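You operate a simulated robot arm through the tools that you are given. There is no shell and no other tool. Be economical: measure what you need, move in short steps, check, and stop when the job is done.

You run a simulated robot arm. Do the job below in one go: nothing can be reset, and whatever is moved stays where it is left.

TASK
Lock the black case away in the spares cabinet.
Fine: on the cases shelf, its catch still locked; door shut, blue key turned back. Where these are worked on the way, their far stop is far enough and under half their travel is too little: blue key.
Where things are to end (x, y in the base frame): black case within 60 mm of [1110, 110].

Only the result counts: the job must be done as asked and must still hold three seconds after the hand-in. Knocking over, shifting, dropping, spilling or breaking anything else fails it.

THE ROBOT
A 6-joint arm with a two-finger gripper on a trunk, on a base that drives. Base frame: it is fixed to the floor where the robot stands at the start and does not move with it; the origin is under the middle of the robot, x ahead of it, y to its left, z up. Lengths are in mm, angles in rad, forces in N, time in s.
It reaches about 1298 mm from its shoulder. Its first joint turns from -2.601 to 2.601 rad. Places, roughly: blue case [1250, 0, 500]; blue key [900, 0, 900]; cases shelf [1200, 0, 600]; spares door [1000, -100, 700]; white catch [1200, -100, 700]; yellow catch [700, 500, 900]. Payload 1.57 kg.
Tool frame: the origin (TCP) lies between the finger pads and is the grasp point; the fingertips stand 21 mm ahead of it; z points along the fingers, y is the line along which they close. Largest opening 70 mm; the body of the gripper starts 50 mm behind the TCP.
Orientation is that of the tool frame in the base frame, as [roll, pitch, yaw] about the fixed x, y, z axes, in that order (R = Rz(yaw) Ry(pitch) Rx(roll)). With the fingers straight down and closing along the base's y, the tool's x points along the base's -x, its y along +y and its z along -z.

THE INTERFACE
- The arm moves only by the tool send_rows. Its argument "rows" is a list of rows, each a list of 7 numbers: the turn, a rotation vector about the tool's x, y, z in rad, then the shift along the tool's x, y, z in mm, then the finger opening in mm, from 0 to 70. In form: [[ax, ay, az, x, y, z, jaw], ...]. A call has 1 to 12 rows; each row is the pose to reach, as a shift and turn from the pose commanded when the call began, along the tool's axes at that moment. A row lasts 0.2 s, in which the tool goes at most 50 mm and 0.15 rad; a call with a longer step from one row to the next is refused whole, and so is a gripper value outside its range. Where a pose cannot be reached the arm comes as near as it can. A force on the tool above 40 N (or 10 N above the force at the start of the call, whichever is more), or a blocked arm, ends the call early, and 0.2 s more pass. The fingers move at their own pace and stop on an object; they squeeze with about 30 N. The grip force told is the motor's: it shows also when the fingers shut on nothing. Time passes only in rows, and 0.2 s behind the last, so rows that repeat a pose let the fingers close. It gives the time, the measured TCP pose, the force on the tool (base axes), the opening and the grip force at its end, in the units of the frame above (readings bear some noise), with the torque about the TCP (base axes, N m) and any sound that the robot's microphone picked up.
- Cameras (640 x 400 px; columns grow to the right, rows downward): "scene" is now at [39.5, 174, 1744.9]; the picture's right is [-0.25, -0.97, 0.00], its down [-0.58, 0.15, -0.80] and it looks along [0.78, -0.20, -0.60] (base axes); focal length 249 px, centre (320, 200). "wrist" rides on the gripper at [79, 4, -81] in the tool frame; the picture's right is [-0.05, 1.00, 0.00], its down [-0.67, -0.04, -0.74] and it looks along [-0.74, -0.04, 0.67] (tool axes); focal length 256 px, centre (320, 200). There is no depth. A picture from a camera that has moved, and an enlarged one, comes with that camera's place and axes in the base frame and with its lens. The place of the scene camera against the robot may be out by one fixed shift of up to 25 mm in any direction.
- capture(camera): a new picture of that camera. It takes no simulated time.
- raise_lower(by): slides the trunk up (or, below 0, down) by that many mm; the arm and the scene camera ride with it, the base frame stays. It gives what a move gives, with no picture.
- roll_base(legs): drives the robot by 1 to 6 legs, each [ahead, turn to the left] in mm and rad, along the robot's own axes; the way and the turn of a leg run together, so that a leg with both is an arc; at most 1500 mm and 3.142 rad a leg. The arm and the cameras ride along, it lands a little off, and it stops where it bumps. It gives what a move gives.
- aim_head(pan, tilt): turns the head with the scene camera to pan (to the left, within 2.705 rad either way) and tilt (down, from -0.506 to 1.204), counted from straight ahead of the robot. It gives what a move gives.
- zoom(camera, box): a new picture of the part [left, top, right, bottom] of that camera's present view, enlarged. It takes no simulated time.
- finish_job(): hands the job in; it is judged then, once.

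Go step by step. Nothing tells you exact positions but the pictures and the camera data: compare them with the known pose of the tool, close in by small moves and look again before you grip or let go. The budget is 120 turns and 78 pictures, counting those below and the enlarged ones. Unless the task says otherwise, let go and move clear before handing in, and close with one line.

The tools are called after ">>>" as a command line: name --pt "numbers of a row" for each row, then --argument value for the rest, lists and objects as JSON in quotes. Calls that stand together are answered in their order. send_rows: Moves the arm, as the interface text tells. Its arguments: {"type":"object","properties":{"rows":{"type":"array","items":{"type":"array","items":{"type":"number"}}}},"required":["rows"]} The other tools are called the same way: raise_lower (by) slides the trunk up or down; roll_base (legs) drives the base; aim_head (pan, tilt) turns the head that bears the scene camera; capture (camera) takes a picture; zoom (camera, box) takes an enlarged picture of a part of a camera's view; finish_job () hands the job in.

At the start:

```text
time_s: 0.0
tool_pos: [699.8, -235.3, 1064.9]
orientation: [-3.141, 0.002, 3.141]
ft_force: [-0.7, -0.3, -0.5]
ft_torque: [0.02, -0.02, -0.04]
finger_gap: 70.0
grip_force: 0.0
trunk travel left (down, up): [-745.0, 225.0]
robot x, y, heading: [-2.7, 4.9, -0.0]
head pan, tilt: [-0.251, 0.642]
```

scene: 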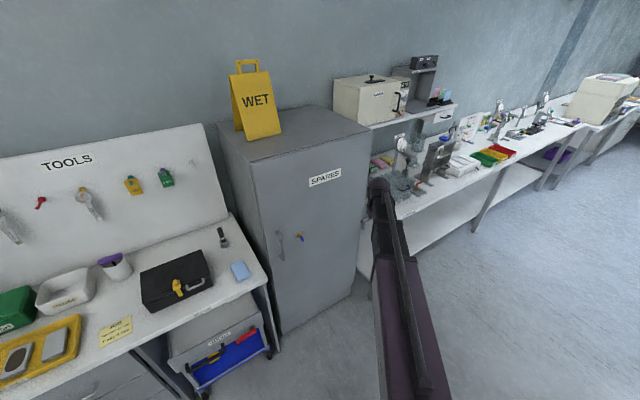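
wrist: 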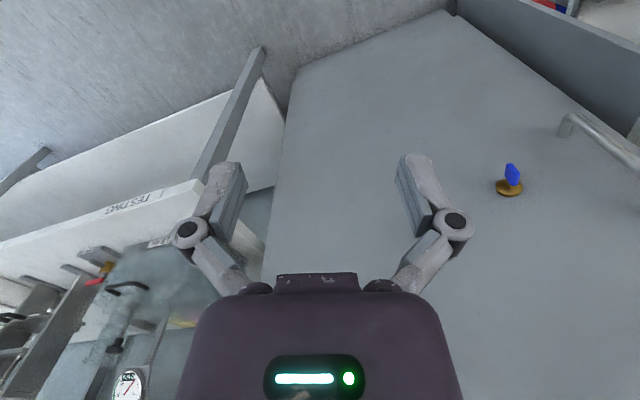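

I see the spares cabinet ahead, with its handle and blue key, and the black case on the tools bench to the left. I'll look closer at both first.

>>> zoom --camera "scene" --box '[220, 160, 380, 260]'

>>> zoom --camera "scene" --box '[80, 210, 280, 335]'

>>> zoom --camera "wrist" --box '[440, 80, 640, 205]'

```text
4.00 times, centred on (300, 210) of scene
camera zoom: at [39.5, 174.0, 1744.9], right [-0.25, -0.97, 0.0], down [-0.58, 0.15, -0.8], along [0.78, -0.2, -0.6], focal length 996 px, centre (400, 160)
```

zoom: 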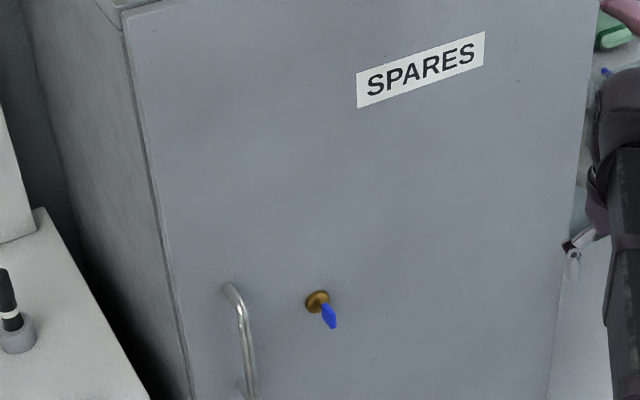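

```text
3.20 times, centred on (180, 272) of scene
camera zoom: at [39.5, 174.0, 1744.9], right [-0.25, -0.97, 0.0], down [-0.58, 0.15, -0.8], along [0.78, -0.2, -0.6], focal length 797 px, centre (768, -32)
```

zoom: 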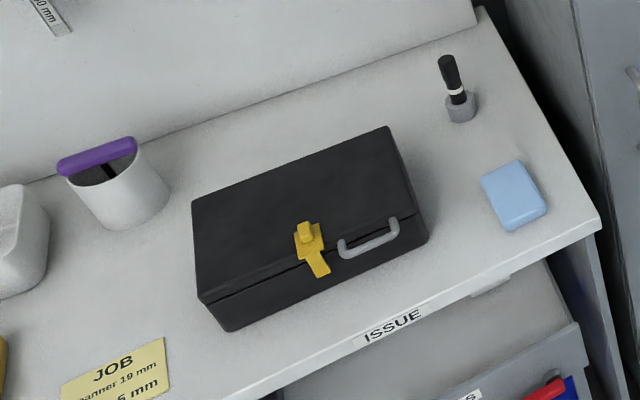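

```text
3.20 times, centred on (540, 142) of wrist
camera zoom: at [619.8, -231.0, 1145.0], right [0.05, 1.0, 0.0], down [0.67, -0.03, 0.75], along [0.74, -0.04, -0.67], focal length 819 px, centre (-384, 384)
```

zoom: 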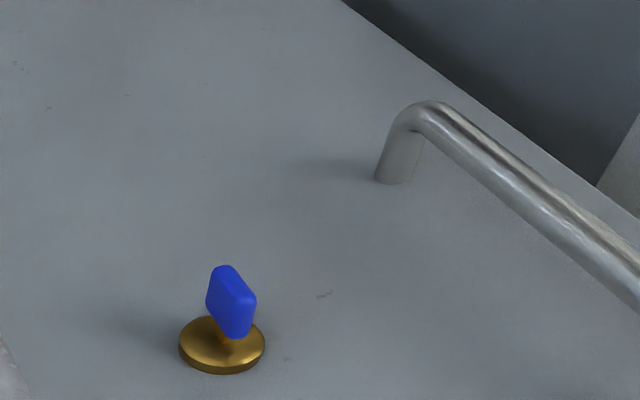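

The cabinet looks yawed by about 20°, with the handle on its left and the hinge on its right. I'll enlarge the views to measure the key and handle accurately.

>>> zoom --camera "scene" --box '[264, 220, 320, 255]'

>>> zoom --camera "wrist" --box '[470, 145, 550, 195]'

>>> zoom --camera "scene" --box '[210, 90, 402, 210]'

```text
11.43 times, centred on (292, 238) of scene
camera zoom: at [39.5, 174.0, 1744.9], right [-0.25, -0.97, 0.0], down [-0.58, 0.15, -0.8], along [0.78, -0.2, -0.6], focal length 2846 px, centre (640, -229)
```

zoom: 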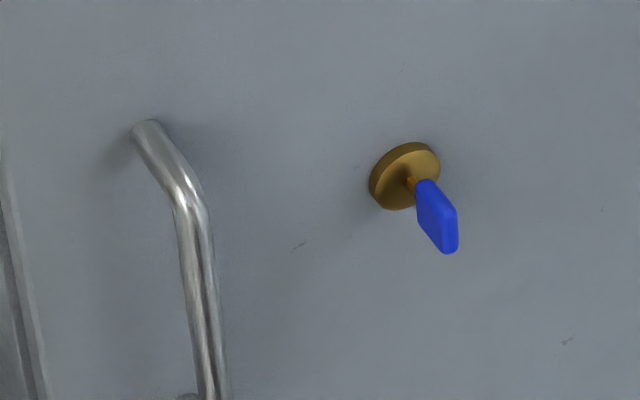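

```text
8.00 times, centred on (510, 170) of wrist
camera zoom: at [619.8, -231.0, 1145.0], right [0.05, 1.0, 0.0], down [0.67, -0.03, 0.75], along [0.74, -0.04, -0.67], focal length 2048 px, centre (-1200, 440)
```

zoom: 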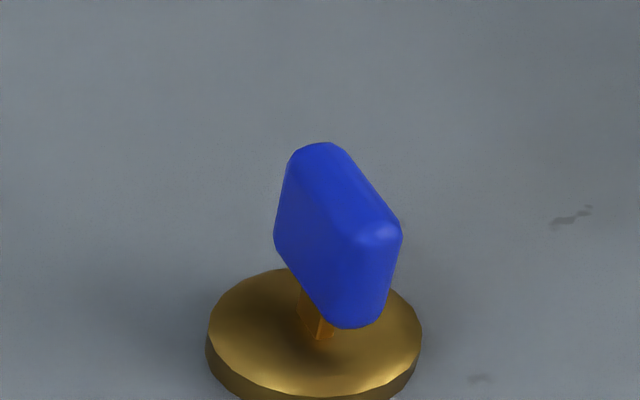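

```text
3.33 times, centred on (306, 150) of scene
camera zoom: at [39.5, 174.0, 1744.9], right [-0.25, -0.97, 0.0], down [-0.58, 0.15, -0.8], along [0.78, -0.2, -0.6], focal length 830 px, centre (367, 367)
```

zoom: 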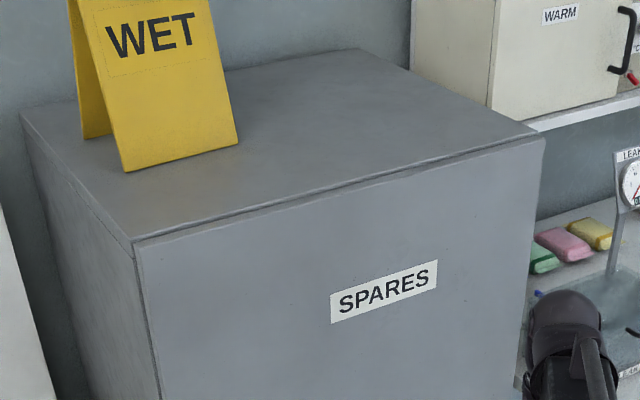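

The key's disc is near (921, 53, 858), the door yaw is about 0.30 rad, and the handle bar is near (840, 148, 785–955). I'll swing the tool horizontal in front of the key, facing the door.

>>> send_rows --pt "-0.0217 -0.1416 -0.0217 -1.8 21.4 18.6 70" --pt "-0.0434 -0.2832 -0.0434 -3.6 42.7 37.3 70" --pt "-0.0651 -0.4248 -0.0651 -5.5 64.1 55.9 70" --pt "-0.0868 -0.5664 -0.0868 -7.3 85.5 74.5 70" --pt "-0.1085 -0.708 -0.1085 -9.1 106.8 93.2 70" --pt "-0.1302 -0.8496 -0.1302 -10.9 128.2 111.8 70" --pt "-0.1519 -0.9912 -0.1519 -12.7 149.5 130.5 70" --pt "-0.1736 -1.1328 -0.1736 -14.5 170.9 149.1 70" --pt "-0.1953 -1.2744 -0.1953 -16.4 192.3 167.7 70" --pt "-0.217 -1.416 -0.217 -18.2 213.6 186.4 70" --pt "-0.2386 -1.5575 -0.2386 -20 235 205 70" --pt "-0.2386 -1.5575 -0.2386 -20 235 205 70"

>>> capture --camera "wrist"

```text
time_s: 2.6
tool_pos: [725.2, -4.7, 1250.6]
orientation: [2.334, 1.57, 2.639]
ft_force: [-0.2, -0.2, 0.2]
ft_torque: [0.0, 0.02, 0.01]
finger_gap: 70.3
grip_force: 0.0
out of reach, approached as far as the arm can: row 1, 2, 3, 4, 5, 6, 7, 8, 9, 10, 11, 12
trunk travel left (down, up): [-745.0, 225.0]
robot x, y, heading: [3.5, 2.9, -0.003]
head pan, tilt: [-0.251, 0.642]
```

```text
69 pictures are left
camera wrist: at [647.6, -25.2, 1170.8], right [-0.3, 0.95, 0.05], down [-0.7, -0.26, 0.67], along [0.65, 0.16, 0.74], focal length 256 px, centre (320, 200)
```

wrist: 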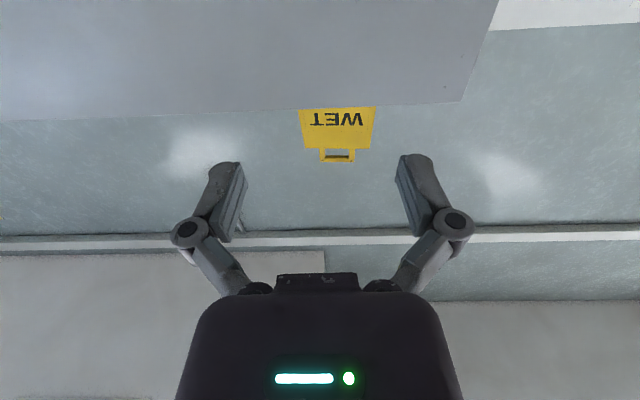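

The arm stopped high, so the shoulder sits well above the key. I'll lower the trunk until the tool is at key height.

>>> raise_lower --by -390

>>> capture --camera "wrist"

>>> capture --camera "scene"

```text
time_s: 6.3
tool_pos: [726.6, -4.9, 860.2]
orientation: [-1.145, 1.569, -0.838]
ft_force: [0.2, -0.8, -1.1]
ft_torque: [0.03, 0.0, -0.01]
finger_gap: 70.2
grip_force: 0.0
trunk travel left (down, up): [-355.0, 615.0]
robot x, y, heading: [-0.6, 3.9, -0.004]
head pan, tilt: [-0.251, 0.642]
```

```text
68 pictures are left
camera wrist: at [647.5, -25.1, 780.8], right [-0.3, 0.95, 0.05], down [-0.7, -0.26, 0.67], along [0.65, 0.16, 0.74], focal length 256 px, centre (320, 200)
```

wrist: 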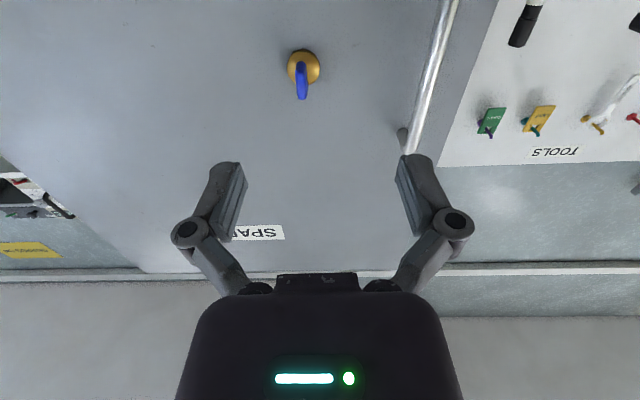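

```text
67 pictures are left
camera scene: at [39.4, 174.0, 1354.9], right [-0.25, -0.97, 0.0], down [-0.58, 0.15, -0.8], along [0.78, -0.2, -0.6], focal length 249 px, centre (320, 200)
```

scene: 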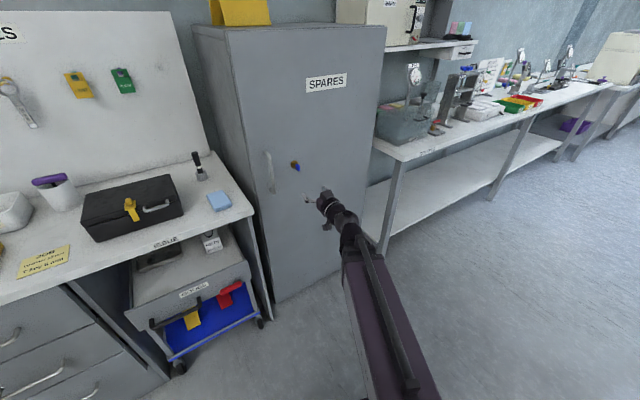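

Two wrist views put the key's disc at about (901, 32, 877), so the scene camera is out by about 24 mm in y. I'll move to about 80 mm short of it and look again.

>>> send_rows --pt "0 0 0 -6 -6 32 60" --pt "0 0 0 -12 -12 65 60" --pt "0 0 0 -17 -16.5 97 60" --pt "0 0 0 -17 -16.5 97 60"

>>> capture --camera "wrist"

>>> zoom --camera "scene" --box '[256, 140, 352, 200]'

```text
time_s: 7.3
tool_pos: [823.6, 7.0, 859.9]
orientation: [-0.598, 1.568, -0.291]
ft_force: [-0.2, -0.6, 1.1]
ft_torque: [0.02, 0.01, 0.01]
finger_gap: 60.1
grip_force: 0.1
out of reach, approached as far as the arm can: row 1, 2, 3, 4
trunk travel left (down, up): [-355.0, 615.0]
robot x, y, heading: [-1.1, 2.5, -0.002]
head pan, tilt: [-0.251, 0.642]
```

```text
66 pictures are left
camera wrist: at [745.9, -12.7, 780.7], right [-0.3, 0.95, 0.05], down [-0.7, -0.26, 0.67], along [0.65, 0.16, 0.74], focal length 256 px, centre (320, 200)
```

wrist: 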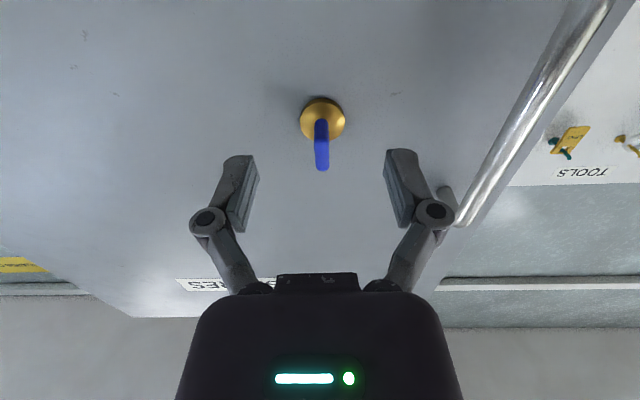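

```text
6.67 times, centred on (304, 170) of scene
camera zoom: at [39.6, 174.0, 1354.9], right [-0.25, -0.97, 0.0], down [-0.58, 0.15, -0.8], along [0.78, -0.2, -0.6], focal length 1660 px, centre (427, 400)
```

zoom: 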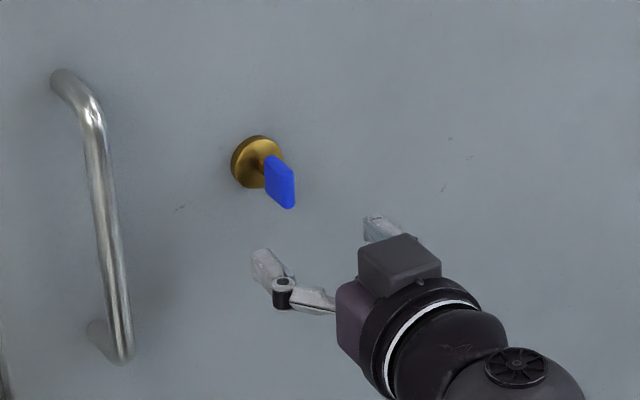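

The tool can't rise at this trunk height; it seems to be sitting at a reach limit. I'll lower the trunk more so the arm works higher relative to its shoulder, then see how the commands respond.

>>> raise_lower --by -150

>>> send_rows --pt "0 0 0 -40 0 0 60" --pt "0 0 0 -80 0 0 60" --pt "0 0 0 -120 0 0 60" --pt "0 0 0 -167 0 0 60" --pt "0 0 0 -167 0 0 60"

```text
time_s: 9.1
tool_pos: [824.0, 7.1, 710.4]
orientation: [-0.526, 1.569, -0.223]
ft_force: [-0.1, 0.2, 0.6]
ft_torque: [0.0, 0.02, -0.01]
finger_gap: 60.0
grip_force: 0.0
trunk travel left (down, up): [-205.0, 765.0]
robot x, y, heading: [0.8, 5.3, 0.003]
head pan, tilt: [-0.251, 0.642]
```

```text
time_s: 10.3
tool_pos: [824.4, 7.9, 711.1]
orientation: [-0.51, 1.568, -0.204]
ft_force: [0.2, -0.3, -0.3]
ft_torque: [0.01, 0.0, -0.01]
finger_gap: 60.0
grip_force: 0.1
out of reach, approached as far as the arm can: row 1, 2, 3, 4, 5
trunk travel left (down, up): [-205.0, 765.0]
robot x, y, heading: [0.5, 1.8, 0.003]
head pan, tilt: [-0.251, 0.642]
```

The stored command is still below the reach limit. I'll keep commanding up until the arm responds.

>>> send_rows --pt "0 0 0 -45 0 0 60" --pt "0 0 0 -90 0 0 60" --pt "0 0 0 -135 0 0 60" --pt "0 0 0 -180 0 0 60" --pt "0 0 0 -225 0 0 60" --pt "0 0 0 -270 0 0 60" --pt "0 0 0 -270 0 0 60"

```text
time_s: 11.9
tool_pos: [825.4, 7.4, 710.7]
orientation: [-0.545, 1.568, -0.239]
ft_force: [0.5, 0.5, 0.0]
ft_torque: [-0.01, 0.02, 0.0]
finger_gap: 60.0
grip_force: 0.1
out of reach, approached as far as the arm can: row 1, 2, 3, 4, 5, 6, 7
trunk travel left (down, up): [-205.0, 765.0]
robot x, y, heading: [-0.0, 1.5, 0.004]
head pan, tilt: [-0.251, 0.642]
```

The wrist height never changes with arm commands, so this arm moves only in the horizontal plane (SCARA-like) and the trunk sets the height. I'll raise the trunk to bring the tool to key height.

>>> raise_lower --by 166

>>> capture --camera "wrist"

>>> zoom --camera "scene" --box '[256, 140, 352, 200]'

```text
time_s: 13.8
tool_pos: [824.6, 7.1, 876.9]
orientation: [-0.554, 1.569, -0.247]
ft_force: [-0.5, -0.1, 0.3]
ft_torque: [0.02, 0.01, 0.01]
finger_gap: 59.9
grip_force: 0.0
trunk travel left (down, up): [-371.0, 599.0]
robot x, y, heading: [-2.3, 2.1, -0.004]
head pan, tilt: [-0.251, 0.642]
```

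```text
64 pictures are left
camera wrist: at [745.8, -12.9, 796.8], right [-0.3, 0.95, 0.05], down [-0.7, -0.26, 0.67], along [0.65, 0.16, 0.74], focal length 256 px, centre (320, 200)
```

wrist: 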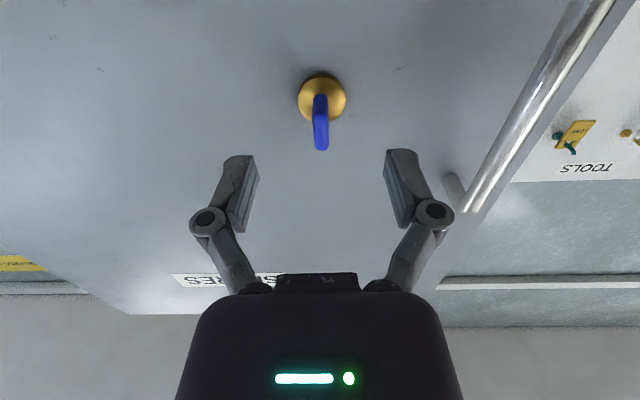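

```text
6.67 times, centred on (304, 170) of scene
camera zoom: at [39.5, 174.0, 1370.8], right [-0.25, -0.97, 0.0], down [-0.58, 0.15, -0.8], along [0.78, -0.2, -0.6], focal length 1660 px, centre (427, 400)
```

zoom: 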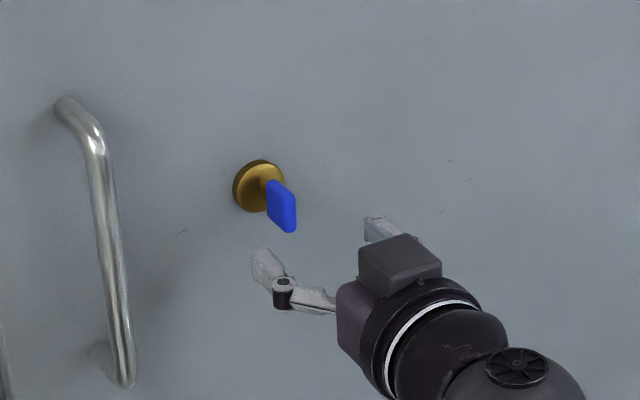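

The key's disc is centred in the tool frame (about 1 mm off) and about 81 mm ahead, with the blade vertical. I'll advance 50 mm with the fingers astride the blade and look.

>>> send_rows --pt "0 0 0 0 0 25 45" --pt "0 0 0 0 0 50 45" --pt "0 0 0 0 0 50 45"

>>> capture --camera "wrist"

>>> zoom --camera "scene" --box '[256, 140, 352, 200]'

```text
time_s: 14.6
tool_pos: [872.0, 22.3, 876.8]
orientation: [-0.288, 1.568, 0.019]
ft_force: [0.4, 0.7, -1.5]
ft_torque: [-0.01, -0.03, 0.0]
finger_gap: 45.0
grip_force: 0.0
trunk travel left (down, up): [-371.0, 599.0]
robot x, y, heading: [-1.8, 1.5, 0.003]
head pan, tilt: [-0.251, 0.642]
```

```text
62 pictures are left
camera wrist: at [794.0, 2.0, 796.9], right [-0.3, 0.95, 0.05], down [-0.7, -0.26, 0.66], along [0.65, 0.16, 0.75], focal length 256 px, centre (320, 200)
```

wrist: 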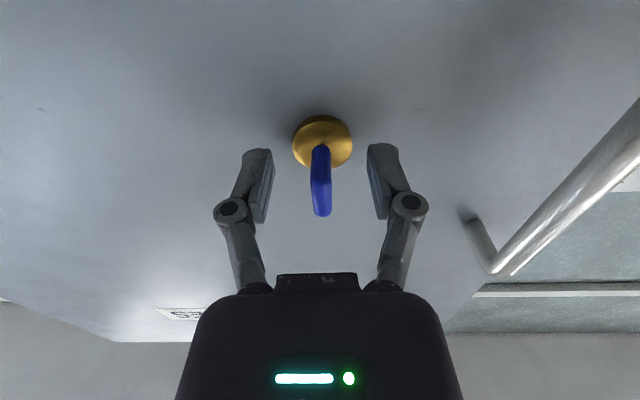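

```text
6.67 times, centred on (304, 170) of scene
camera zoom: at [39.6, 174.1, 1370.8], right [-0.25, -0.97, 0.0], down [-0.58, 0.15, -0.8], along [0.78, -0.2, -0.6], focal length 1660 px, centre (427, 400)
```

zoom: 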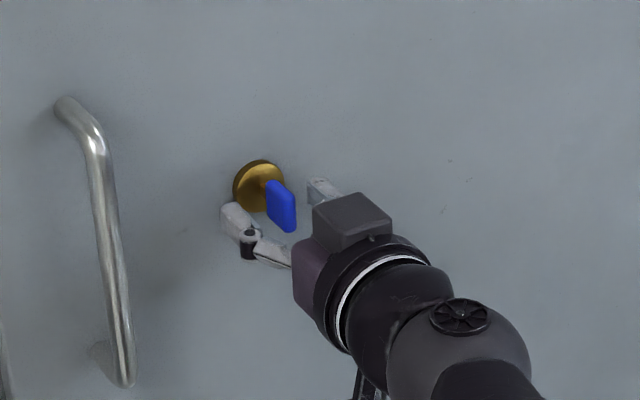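

The blade is between the fingers. I'll close on it.

>>> send_rows --pt "0 0 0 0 0 0 25" --pt "0 0 0 0 0 0 0" --pt "0 0 0 0 0 0 0" --pt "0 0 0 0 0 0 0"

>>> capture --camera "wrist"

```text
time_s: 15.6
tool_pos: [871.9, 23.4, 877.2]
orientation: [-0.473, 1.566, -0.168]
ft_force: [-3.7, 5.9, -2.4]
ft_torque: [0.03, -0.07, 0.1]
finger_gap: 8.9
grip_force: 32.0
trunk travel left (down, up): [-371.0, 599.0]
robot x, y, heading: [0.3, 4.4, 0.002]
head pan, tilt: [-0.251, 0.642]
```

```text
60 pictures are left
camera wrist: at [793.5, 2.6, 797.0], right [-0.3, 0.95, 0.05], down [-0.7, -0.26, 0.66], along [0.65, 0.16, 0.75], focal length 256 px, centre (320, 200)
```

wrist: 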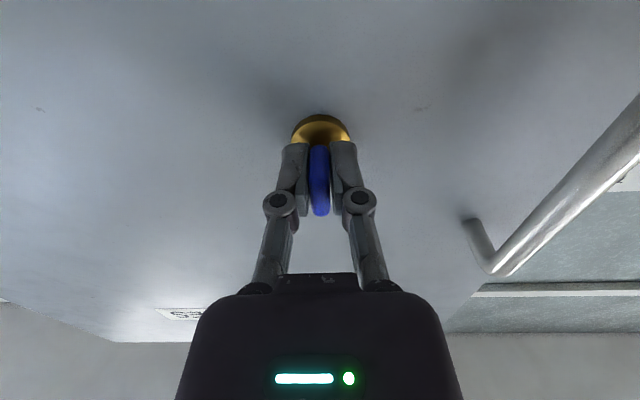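

The key is gripped with 9 mm between the pads. I'll try a small turn to feel which way it goes.

>>> send_rows --pt "0 0 0.1 0 0 0 0" --pt "0 0 0.2 0 0 0 0" --pt "0 0 0.3 0 0 0 0"

>>> capture --camera "wrist"

```text
time_s: 16.4
tool_pos: [872.0, 22.7, 877.1]
orientation: [1.565, 1.271, 1.874]
ft_force: [-3.3, 10.2, 2.2]
ft_torque: [-0.22, 0.49, 0.4]
finger_gap: 8.9
grip_force: 32.2
trunk travel left (down, up): [-371.0, 599.0]
robot x, y, heading: [-1.8, 5.3, -0.0]
head pan, tilt: [-0.251, 0.642]
```

```text
59 pictures are left
camera wrist: at [786.0, 25.7, 802.0], right [-0.28, 0.89, 0.35], down [-0.64, -0.45, 0.62], along [0.71, -0.04, 0.7], focal length 256 px, centre (320, 200)
```

wrist: 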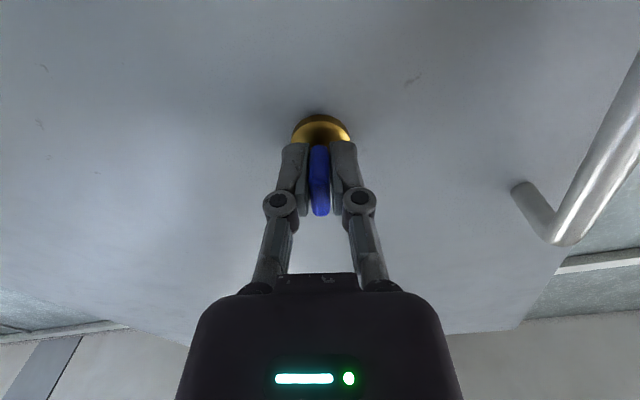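

The turn meets little resistance, so I'll keep turning the same way.

>>> send_rows --pt "0 0 0.13 0 0 0 0" --pt "0 0 0.26 0 0 0 0" --pt "0 0 0.39 0 0 0 0" --pt "0 0 0.5 0 0 0 0"

>>> zoom --camera "scene" --box '[272, 150, 320, 180]'

>>> zoom --camera "wrist" --box '[240, 90, 400, 190]'

```text
time_s: 17.4
tool_pos: [871.1, 24.2, 877.8]
orientation: [1.568, 0.769, 1.879]
ft_force: [-6.5, 20.8, 8.5]
ft_torque: [-0.1, 0.08, 0.66]
finger_gap: 8.8
grip_force: 32.0
trunk travel left (down, up): [-371.0, 599.0]
robot x, y, heading: [-1.3, 6.3, -0.004]
head pan, tilt: [-0.251, 0.642]
```

```text
13.33 times, centred on (296, 165) of scene
camera zoom: at [37.9, 175.8, 1370.8], right [-0.25, -0.97, 0.0], down [-0.58, 0.15, -0.8], along [0.78, -0.2, -0.6], focal length 3321 px, centre (640, 667)
```

zoom: 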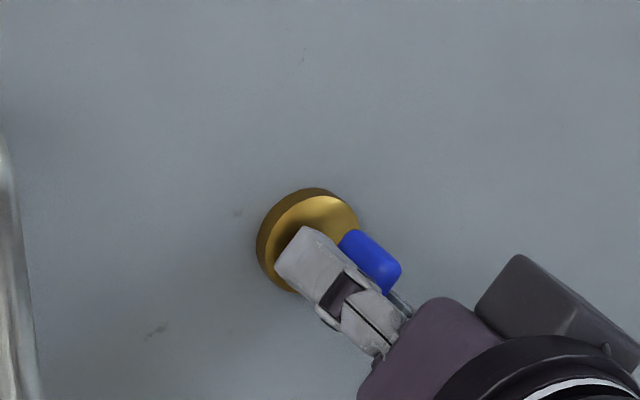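

```text
4.00 times, centred on (320, 140) of wrist
camera zoom: at [775.5, 57.4, 825.1], right [-0.2, 0.63, 0.75], down [-0.56, -0.71, 0.44], along [0.81, -0.33, 0.49], focal length 1024 px, centre (320, 440)
```

zoom: 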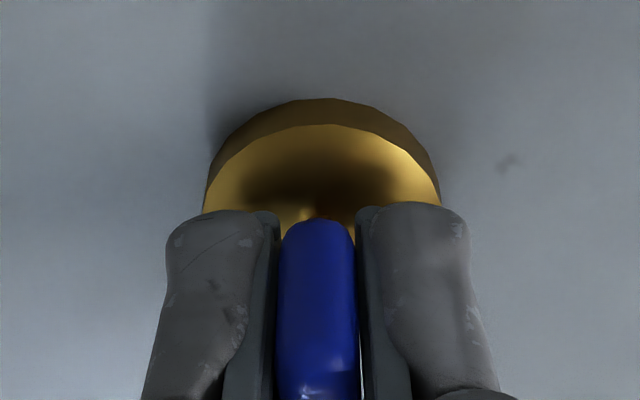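

The key turns with the fingers, but side force has grown to about 22 N, so the TCP sits slightly off the key's axis. I'll shift 2–3 mm with that force and keep turning.

>>> send_rows --pt "0 0 0 1.0 1.0 0 0" --pt "0 0 0 2.0 2.0 0 0" --pt "0 0 0.1 2 2 0 0" --pt "0 0 0.2 2 2 0 0"

```text
time_s: 18.4
tool_pos: [869.9, 26.2, 877.7]
orientation: [1.568, 0.572, 1.874]
ft_force: [-0.6, 6.4, 18.6]
ft_torque: [-0.1, 0.12, 0.83]
finger_gap: 8.8
grip_force: 32.4
trunk travel left (down, up): [-371.0, 599.0]
robot x, y, heading: [-4.0, 1.1, 0.001]
head pan, tilt: [-0.251, 0.642]
```

>>> raise_lower --by 2

>>> send_rows --pt "0 0 0.1 0 0 0 0" --pt "0 0 0.2 0 0 0 0" --pt "0 0 0.3 0 0 0 0" --pt "0 0 0.4 0 0 0 0"

```text
time_s: 18.9
tool_pos: [871.3, 25.6, 878.2]
orientation: [1.569, 0.572, 1.874]
ft_force: [-6.5, 8.5, -5.1]
ft_torque: [0.12, -0.36, -0.55]
finger_gap: 8.9
grip_force: 32.0
trunk travel left (down, up): [-373.0, 597.0]
robot x, y, heading: [-0.9, 4.3, 0.001]
head pan, tilt: [-0.251, 0.642]
```

```text
time_s: 19.9
tool_pos: [870.6, 27.1, 880.9]
orientation: [1.568, 0.168, 1.877]
ft_force: [-2.4, 12.0, 6.1]
ft_torque: [-0.03, 0.02, 1.1]
finger_gap: 8.9
grip_force: 31.2
trunk travel left (down, up): [-373.0, 597.0]
robot x, y, heading: [-2.8, 6.2, -0.001]
head pan, tilt: [-0.251, 0.642]
```

>>> send_rows --pt "0 0 0.1 0 1 0 0" --pt "0 0 0.2 0 1 0 0" --pt "0 0 0.3 0 1 0 0"

>>> zoom --camera "wrist" --box '[240, 90, 400, 190]'

>>> zoom --camera "scene" --box '[272, 150, 320, 180]'

```text
time_s: 20.7
tool_pos: [870.3, 24.9, 878.7]
orientation: [1.566, -0.125, 1.876]
ft_force: [-2.7, 8.1, 9.3]
ft_torque: [-0.67, -0.34, 0.19]
finger_gap: 10.6
grip_force: 31.9
trunk travel left (down, up): [-373.0, 597.0]
robot x, y, heading: [-1.1, 4.5, 0.002]
head pan, tilt: [-0.251, 0.642]
```

```text
4.00 times, centred on (320, 140) of wrist
camera zoom: at [769.1, 75.4, 893.6], right [0.05, -0.17, 0.98], down [-0.51, -0.85, -0.12], along [0.86, -0.5, -0.13], focal length 1024 px, centre (320, 440)
```

zoom: 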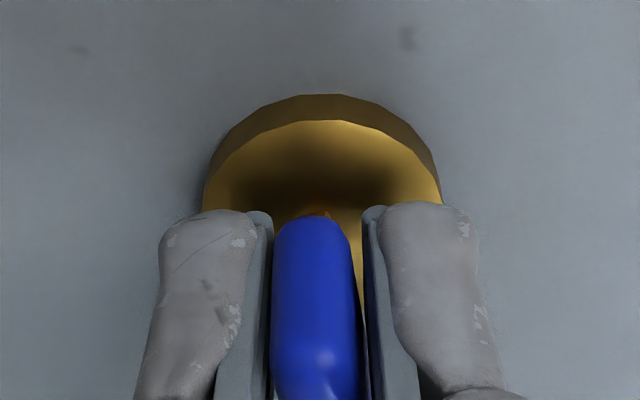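

```text
13.33 times, centred on (296, 165) of scene
camera zoom: at [38.3, 174.8, 1372.9], right [-0.25, -0.97, 0.0], down [-0.58, 0.15, -0.8], along [0.78, -0.2, -0.6], focal length 3321 px, centre (640, 667)
```

zoom: 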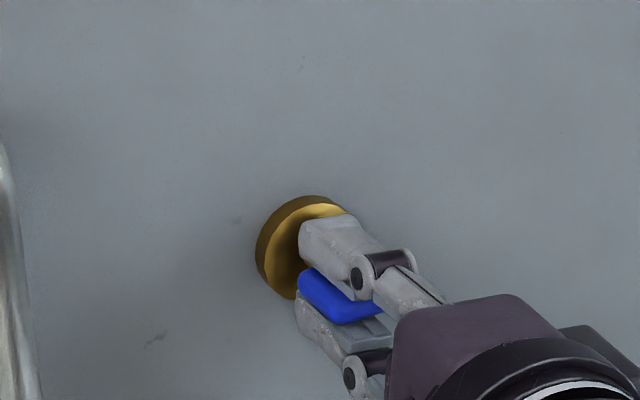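

The key turned about 1.57 rad to its far stop. I'll ease the twist, let go, back off, and roll the tool back.

>>> send_rows --pt "0 0 -0.1 0 0 0 0" --pt "0 0 -0.1 0 0 0 40" --pt "0 0 -0.1 0 0 0 50" --pt "0 0 -0.1 0 0 -30 50" --pt "0 0 -0.1 0 0 -60 50" --pt "0 0 -0.1 0 0 -90 50"

>>> send_rows --pt "0 0 -0.15 0 0 0 70" --pt "0 0 -0.3 0 0 0 70" --pt "0 0 -0.45 0 0 0 70" --pt "0 0 -0.6 0 0 0 70" --pt "0 0 -0.75 0 0 0 70" --pt "0 0 -0.9 0 0 0 70" --pt "0 0 -1.05 0 0 0 70" --pt "0 0 -1.2 0 0 0 70" --pt "0 0 -1.35 0 0 0 70" --pt "0 0 -1.5 0 0 0 70" --pt "0 0 -1.6 0 0 0 70" --pt "0 0 -1.6 0 0 0 70"

>>> capture --camera "wrist"

```text
time_s: 22.1
tool_pos: [783.7, -0.7, 879.0]
orientation: [1.569, -0.027, 1.876]
ft_force: [0.0, 0.1, -0.1]
ft_torque: [-0.02, -0.02, 0.01]
finger_gap: 49.9
grip_force: 0.0
trunk travel left (down, up): [-373.0, 597.0]
robot x, y, heading: [-1.8, 3.4, 0.002]
head pan, tilt: [-0.251, 0.642]
```

```text
time_s: 24.7
tool_pos: [784.6, -1.2, 879.2]
orientation: [-0.828, 1.567, -0.521]
ft_force: [-0.2, 0.2, 0.5]
ft_torque: [-0.02, -0.03, 0.0]
finger_gap: 70.1
grip_force: 0.1
trunk travel left (down, up): [-373.0, 597.0]
robot x, y, heading: [-2.1, 3.2, -0.002]
head pan, tilt: [-0.251, 0.642]
```

```text
54 pictures are left
camera wrist: at [706.5, -22.4, 798.9], right [-0.3, 0.95, 0.05], down [-0.7, -0.26, 0.66], along [0.65, 0.16, 0.75], focal length 256 px, centre (320, 200)
```

wrist: 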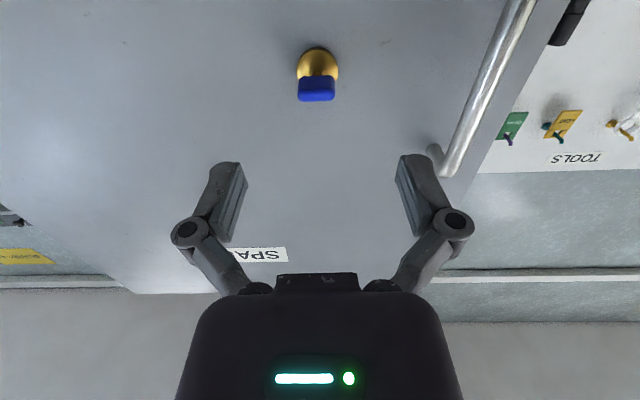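

The key is now horizontal, so it's unlocked. Next I'll move sideways to line up with the handle bar, about 108 mm left and 88 mm ahead.

>>> send_rows --pt "0 0 0 0 36 0 70" --pt "0 0 0 0 72 0 70" --pt "0 0 0 0 108 0 70" --pt "0 0 0 0 108 40 70" --pt "0 0 0 0 108 40 70"

>>> capture --camera "wrist"

```text
time_s: 25.9
tool_pos: [789.7, 116.1, 878.3]
orientation: [-0.181, 1.568, 0.126]
ft_force: [0.2, 0.7, 0.4]
ft_torque: [-0.02, 0.01, -0.04]
finger_gap: 70.1
grip_force: 0.1
trunk travel left (down, up): [-373.0, 597.0]
robot x, y, heading: [-0.5, -1.1, -0.002]
head pan, tilt: [-0.251, 0.642]
```

```text
53 pictures are left
camera wrist: at [711.8, 95.0, 798.9], right [-0.3, 0.95, 0.05], down [-0.7, -0.26, 0.66], along [0.65, 0.16, 0.75], focal length 256 px, centre (320, 200)
```

wrist: 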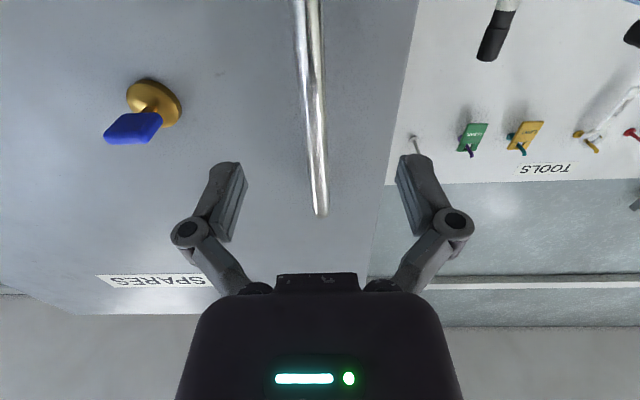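

The bar is centred between the fingers. I'll advance 48 mm and close.

>>> send_rows --pt "0 0 0 0 -1 25 70" --pt "0 0 0 0 -1 46 70" --pt "0 0 0 0 -1 46 40" --pt "0 0 0 0 -1 46 0" --pt "0 0 0 0 -1 46 0" --pt "0 0 0 0 -1 46 0"

>>> capture --camera "wrist"

```text
time_s: 27.3
tool_pos: [834.9, 127.3, 878.6]
orientation: [0.028, 1.567, 0.332]
ft_force: [-3.8, -13.3, -4.9]
ft_torque: [-0.08, 0.12, -0.06]
finger_gap: 13.0
grip_force: 32.5
trunk travel left (down, up): [-373.0, 597.0]
robot x, y, heading: [-0.1, 1.5, -0.0]
head pan, tilt: [-0.251, 0.642]
```

```text
52 pictures are left
camera wrist: at [756.6, 106.5, 799.0], right [-0.3, 0.95, 0.05], down [-0.7, -0.26, 0.66], along [0.65, 0.16, 0.75], focal length 256 px, centre (320, 200)
```

wrist: 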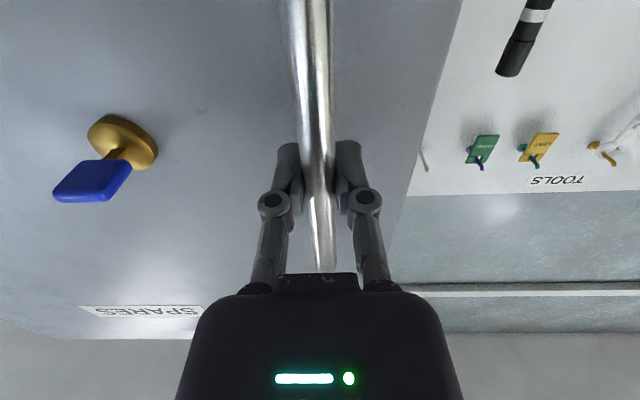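

The bar is held with a 13 mm gap. I'll pull gently along the door's arc, with the hinge about 510 mm to the right.

>>> send_rows --pt "-0.05 0 0 0 -2.9 -25.4 0" --pt "-0.1 0 0 0 -7 -50.7 0" --pt "-0.15 0 0 0 -12.5 -75.7 0" --pt "-0.2 0 0 0 -19.1 -100.4 0"

>>> capture --camera "scene"

```text
time_s: 28.3
tool_pos: [744.6, 77.5, 879.4]
orientation: [0.274, 1.57, 0.78]
ft_force: [7.4, -10.8, 12.4]
ft_torque: [0.08, -0.28, -0.11]
finger_gap: 13.0
grip_force: 31.7
trunk travel left (down, up): [-373.0, 597.0]
robot x, y, heading: [0.2, 2.1, 0.001]
head pan, tilt: [-0.251, 0.642]
```

```text
51 pictures are left
camera scene: at [39.1, 173.1, 1373.2], right [-0.25, -0.97, 0.0], down [-0.58, 0.15, -0.8], along [0.78, -0.2, -0.6], focal length 249 px, centre (320, 200)
```

scene: 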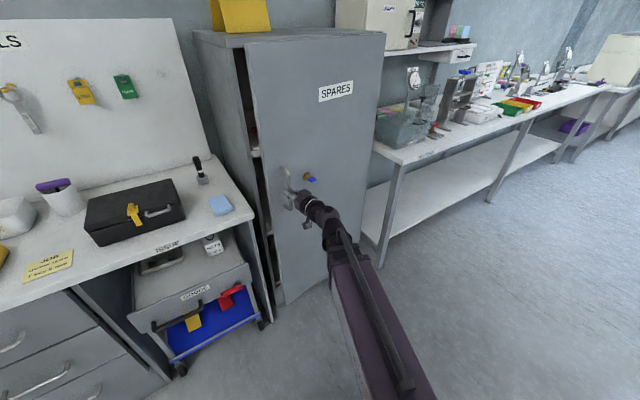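

The door swings freely with low force. I'll continue the arc by another 0.54 rad.

>>> send_rows --pt "-0.09 0 0 0 -6.1 -45.7 0" --pt "-0.18 0 0 0 -16.3 -90.6 0" --pt "-0.27 0 0 0 -30.5 -134.4 0" --pt "-0.36 0 0 0 -48.5 -176.8 0" --pt "-0.45 0 0 0 -70.4 -217.3 0" --pt "-0.54 0 0 0 -95.7 -255.8 0"

>>> capture --camera "scene"

```text
time_s: 29.7
tool_pos: [568.1, -132.6, 878.1]
orientation: [-1.364, 1.568, -0.316]
ft_force: [4.8, -2.5, 13.1]
ft_torque: [0.24, -0.08, -0.16]
finger_gap: 13.0
grip_force: 31.8
out of reach, approached as far as the arm can: row 3
trunk travel left (down, up): [-373.0, 597.0]
robot x, y, heading: [0.5, 0.5, -0.0]
head pan, tilt: [-0.251, 0.642]
```

```text
50 pictures are left
camera scene: at [39.1, 174.2, 1373.0], right [-0.25, -0.97, 0.0], down [-0.58, 0.15, -0.8], along [0.78, -0.2, -0.6], focal length 249 px, centre (320, 200)
```

scene: 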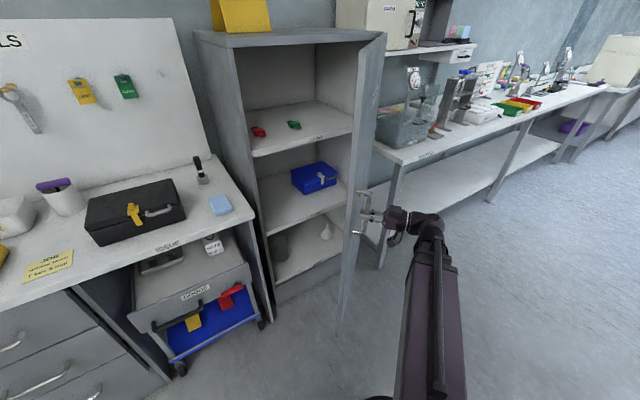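

The door is about 42° open and the shelves are in view. The blue case is on the middle shelf. I'll open it further along the arc.

>>> send_rows --pt "-0.09 0 0 0 -6.1 -45.7 0" --pt "-0.18 0 0 0 -16.3 -90.6 0" --pt "-0.27 0 0 0 -30.5 -134.4 0" --pt "-0.36 0 0 0 -48.5 -176.8 0" --pt "-0.45 0 0 0 -70.4 -217.3 0" --pt "-0.54 0 0 0 -95.7 -255.8 0"

>>> capture --camera "scene"

```text
time_s: 30.4
tool_pos: [534.0, -224.6, 879.2]
orientation: [-2.436, 1.569, -1.156]
ft_force: [-7.5, 2.4, 7.3]
ft_torque: [0.44, -0.06, 0.13]
finger_gap: 12.9
grip_force: 32.0
out of reach, approached as far as the arm can: row 3
trunk travel left (down, up): [-373.0, 597.0]
robot x, y, heading: [3.1, 3.2, 0.0]
head pan, tilt: [-0.251, 0.642]
stopped in row 3: the force on the tool passed its limit at 64 N (the readings are from after the stop); the commanded pose is now the measured one
```

```text
49 pictures are left
camera scene: at [38.1, 174.6, 1372.8], right [-0.25, -0.97, 0.0], down [-0.58, 0.15, -0.8], along [0.78, -0.2, -0.6], focal length 249 px, centre (320, 200)
```

scene: 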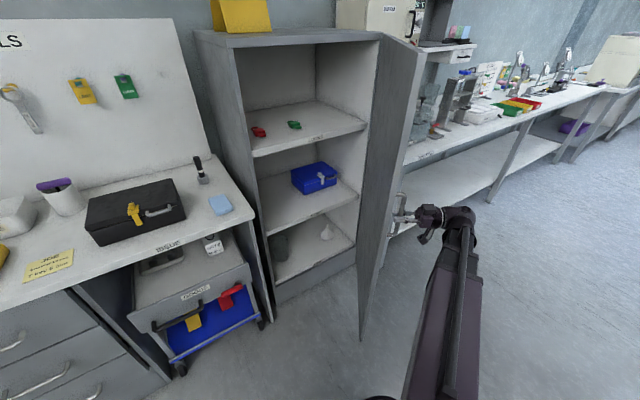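

The door is about 54° open and the arm jammed from its own pose rather than the door's stop. I'll continue the arc with less wrist rotation, letting the fingers pivot on the bar.

>>> send_rows --pt "-0.02 0 0 0 -4 -37 0" --pt "-0.05 0 0 0 -9.1 -75.6 0" --pt "-0.08 0 0 0 -18 -111 0" --pt "-0.11 0 0 0 -29.6 -147.7 0" --pt "-0.15 0 0 0 -43 -182 0" --pt "-0.2 0 0 0 -59.8 -217 0"

>>> capture --camera "scene"

```text
time_s: 31.2
tool_pos: [535.5, -221.9, 878.8]
orientation: [-3.04, 1.558, -1.726]
ft_force: [-61.4, 15.9, -1.8]
ft_torque: [0.91, -0.21, -0.07]
finger_gap: 14.0
grip_force: 31.9
out of reach, approached as far as the arm can: row 1, 2, 3
trunk travel left (down, up): [-373.0, 597.0]
robot x, y, heading: [-1.4, 3.2, 0.0]
head pan, tilt: [-0.251, 0.642]
stopped in row 3: the force on the tool passed its limit at 145 N (the readings are from after the stop); the commanded pose is now the measured one
```

```text
48 pictures are left
camera scene: at [33.3, 175.7, 1372.7], right [-0.25, -0.97, 0.0], down [-0.58, 0.15, -0.8], along [0.78, -0.2, -0.59], focal length 249 px, centre (320, 200)
```

scene: 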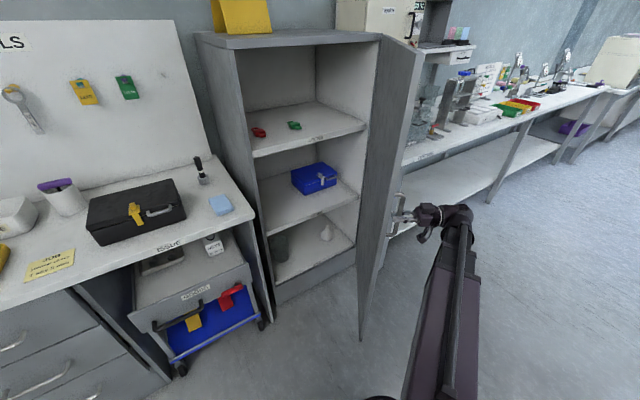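

The arm is folded to its limit here and pulling harder would only raise the force. I'll let go of the bar and back away from it with a small base turn to the right.

>>> send_rows --pt "0 0 0 0 0 0 40" --pt "0 0 0 0 0 0 70" --pt "0 0 0 0 0 0 70"

>>> roll_base --legs '[[0, -0.14]]'

>>> capture --camera "scene"

```text
time_s: 32.0
tool_pos: [546.2, -227.4, 875.1]
orientation: [2.834, 1.558, -2.137]
ft_force: [0.2, 0.8, 0.2]
ft_torque: [0.01, -0.01, -0.02]
finger_gap: 69.6
grip_force: 0.0
trunk travel left (down, up): [-373.0, 597.0]
robot x, y, heading: [0.3, 2.2, -0.0]
head pan, tilt: [-0.251, 0.642]
```

```text
time_s: 33.2
tool_pos: [511.9, -295.9, 876.4]
orientation: [2.875, 1.559, -2.268]
ft_force: [0.4, 0.1, -0.4]
ft_torque: [0.01, -0.01, 0.0]
finger_gap: 70.1
grip_force: 0.0
trunk travel left (down, up): [-373.0, 597.0]
robot x, y, heading: [0.3, 0.2, -0.133]
head pan, tilt: [-0.251, 0.642]
```

```text
47 pictures are left
camera scene: at [58.4, 162.4, 1372.9], right [-0.37, -0.93, 0.0], down [-0.56, 0.22, -0.8], along [0.74, -0.3, -0.6], focal length 249 px, centre (320, 200)
```

scene: 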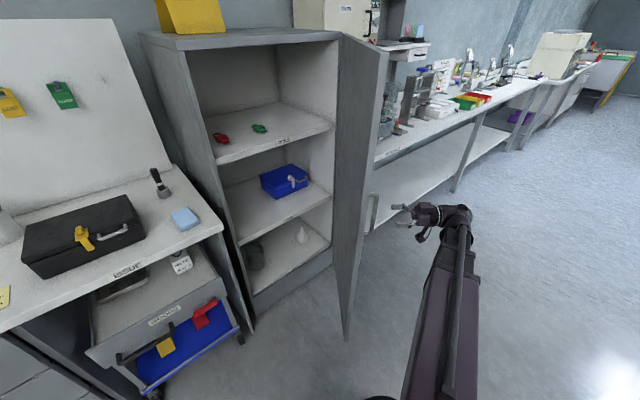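

The tool is clear of the handle. I'll drive back 250 mm so the arm is less folded, then re-grip the handle and pull the door wider.

>>> roll_base --legs '[[-260, 0]]'

>>> capture --camera "scene"

```text
time_s: 35.3
tool_pos: [255.1, -263.4, 875.7]
orientation: [2.859, 1.559, -2.289]
ft_force: [1.2, 0.4, -0.1]
ft_torque: [0.02, 0.01, 0.03]
finger_gap: 70.0
grip_force: 0.0
trunk travel left (down, up): [-373.0, 597.0]
robot x, y, heading: [-257.6, 31.7, -0.134]
head pan, tilt: [-0.251, 0.642]
```

```text
46 pictures are left
camera scene: at [-196.8, 196.6, 1372.9], right [-0.38, -0.93, 0.0], down [-0.55, 0.23, -0.8], along [0.74, -0.3, -0.6], focal length 249 px, centre (320, 200)
```

scene: 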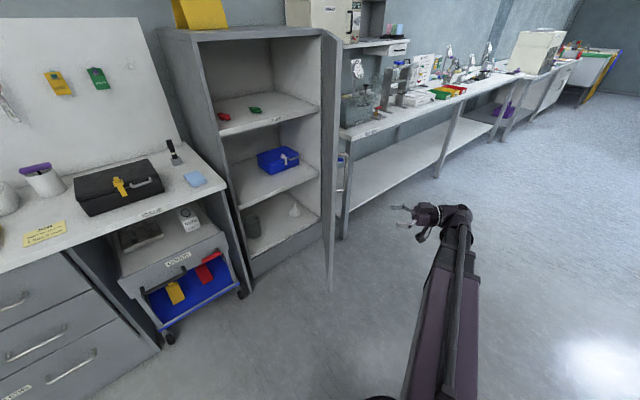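

>>> send_rows --pt "-0.02 0 0 0 -41.4 5 70" --pt "-0.04 0 0 0 -82.8 12 70" --pt "-0.06 0 0 0 -124.2 25 70" --pt "-0.08 0 0 0 -165.6 40 70" --pt "-0.1 0 0 0 -207 58 70" --pt "-0.115 0 0 0 -248.4 80.3 70" --pt "-0.115 0 0 0 -248.4 80.3 70"

>>> capture --camera "wrist"

```text
time_s: 36.9
tool_pos: [516.0, -294.7, 875.6]
orientation: [2.775, 1.557, -2.257]
ft_force: [-0.4, -0.1, -0.2]
ft_torque: [0.01, -0.02, 0.01]
finger_gap: 69.8
grip_force: 0.0
trunk travel left (down, up): [-373.0, 597.0]
robot x, y, heading: [-258.5, 31.6, -0.135]
head pan, tilt: [-0.251, 0.642]
```

```text
45 pictures are left
camera wrist: at [485.5, -371.7, 797.1], right [-0.95, 0.31, 0.06], down [-0.19, -0.71, 0.68], along [0.25, 0.63, 0.73], focal length 256 px, centre (320, 200)
```

wrist: 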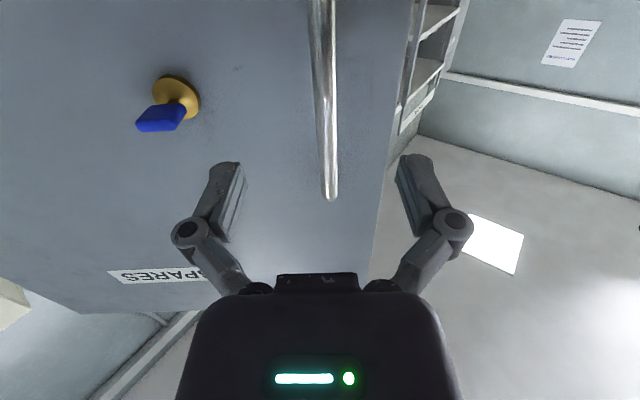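

The bar is well centred and about 62 mm ahead. I'll advance, grip, and pull.

>>> send_rows --pt "0 0 0 0 2 30 70" --pt "0 0 0 0 2 61 70" --pt "0 0 0 0 2 61 35" --pt "0 0 0 0 2 61 0" --pt "0 0 0 0 2 61 0" --pt "0 0 0 0 2 61 0"

```text
time_s: 38.3
tool_pos: [531.4, -236.1, 874.8]
orientation: [2.833, 1.555, -2.196]
ft_force: [-7.8, 1.3, -4.7]
ft_torque: [0.06, -0.19, 0.11]
finger_gap: 13.6
grip_force: 32.1
trunk travel left (down, up): [-373.0, 597.0]
robot x, y, heading: [-258.3, 34.8, -0.138]
head pan, tilt: [-0.251, 0.642]
```

>>> send_rows --pt "-0.08 0 0 0 -5.2 -40.6 0" --pt "-0.16 0 0 0 -13.7 -80.7 0" --pt "-0.24 0 0 0 -25.3 -119.9 0" --pt "-0.32 0 0 0 -40 -158.1 0" --pt "-0.4 0 0 0 -57.8 -195 0" --pt "-0.48 0 0 0 -78.4 -230.4 0" --pt "-0.56 0 0 0 -101.8 -264 0" --pt "-0.63 0 0 0 -124.4 -291.8 0"

>>> capture --camera "scene"

```text
time_s: 39.2
tool_pos: [520.7, -299.4, 875.6]
orientation: [2.66, 1.555, -2.234]
ft_force: [-3.7, 0.8, -5.5]
ft_torque: [0.4, -0.33, 0.13]
finger_gap: 13.5
grip_force: 31.7
out of reach, approached as far as the arm can: row 2, 3, 4
trunk travel left (down, up): [-373.0, 597.0]
robot x, y, heading: [-255.1, 35.1, -0.136]
head pan, tilt: [-0.251, 0.642]
stopped in row 4: the force on the tool passed its limit at 48 N (the readings are from after the stop); the commanded pose is now the measured one
```

```text
44 pictures are left
camera scene: at [-196.9, 196.5, 1373.1], right [-0.38, -0.93, 0.0], down [-0.55, 0.23, -0.8], along [0.74, -0.3, -0.6], focal length 249 px, centre (320, 200)
```

scene: 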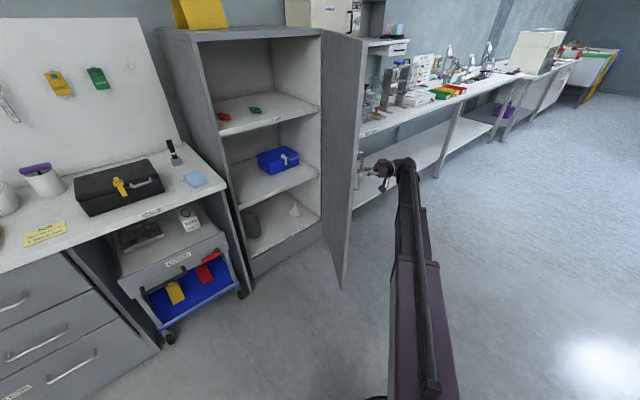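

The limit is the wrist's sideways bend, not the arm's reach. I'll keep pulling while turning the tool back, letting it pivot round the bar.

>>> send_rows --pt "0.08 0 0 0 0 0 0" --pt "0.11 0 0 0 -3 -25 0" --pt "0.15 0 0 0 -7.1 -49.5 0" --pt "0.19 0 0 0 -13 -75 0" --pt "0.23 0 0 0 -19.6 -101.1 0" --pt "0.27 0 0 0 -28 -126 0" --pt "0.31 0 0 0 -36.9 -150.8 0" --pt "0.35 0 0 0 -46 -171 0" --pt "0.38 0 0 0 -55.5 -191.1 0"

>>> capture --camera "scene"

```text
time_s: 40.2
tool_pos: [515.7, -370.1, 877.5]
orientation: [2.848, 1.558, -2.223]
ft_force: [-5.5, -0.3, -0.1]
ft_torque: [0.28, -0.36, 0.23]
finger_gap: 13.4
grip_force: 31.7
trunk travel left (down, up): [-373.0, 597.0]
robot x, y, heading: [-256.7, 33.9, -0.14]
head pan, tilt: [-0.251, 0.642]
stopped in row 5: the force on the tool passed its limit at 42 N (the readings are from after the stop); the commanded pose is now the measured one
```

```text
43 pictures are left
camera scene: at [-197.7, 197.1, 1373.1], right [-0.38, -0.93, 0.0], down [-0.55, 0.23, -0.8], along [0.74, -0.3, -0.6], focal length 249 px, centre (320, 200)
```

scene: 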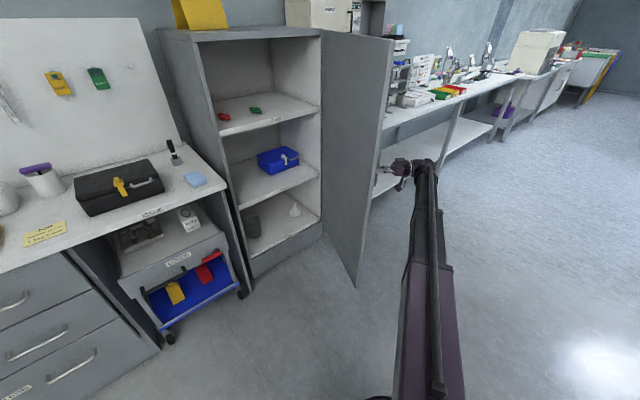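

I refit the hinge from the path at (1053, −363), radius 537, which puts the door about 67° open. One more pull on the corrected arc to about 80°.

>>> send_rows --pt "0.04 0 0 0 -9.7 -23 0" --pt "0.08 0 0 0 -20 -44.8 0" --pt "0.11 0 0 0 -29 -62 0" --pt "0.14 0 0 0 -38 -78.6 0" --pt "0.17 0 0 0 -48 -94 0" --pt "0.2 0 0 0 -58.2 -109.5 0"

```text
time_s: 41.6
tool_pos: [533.7, -495.7, 877.5]
orientation: [3.011, 1.56, -2.263]
ft_force: [-9.8, -2.5, 0.7]
ft_torque: [0.29, -0.46, -0.03]
finger_gap: 13.2
grip_force: 32.0
trunk travel left (down, up): [-373.0, 597.0]
robot x, y, heading: [-258.3, 30.6, -0.133]
head pan, tilt: [-0.251, 0.642]
```

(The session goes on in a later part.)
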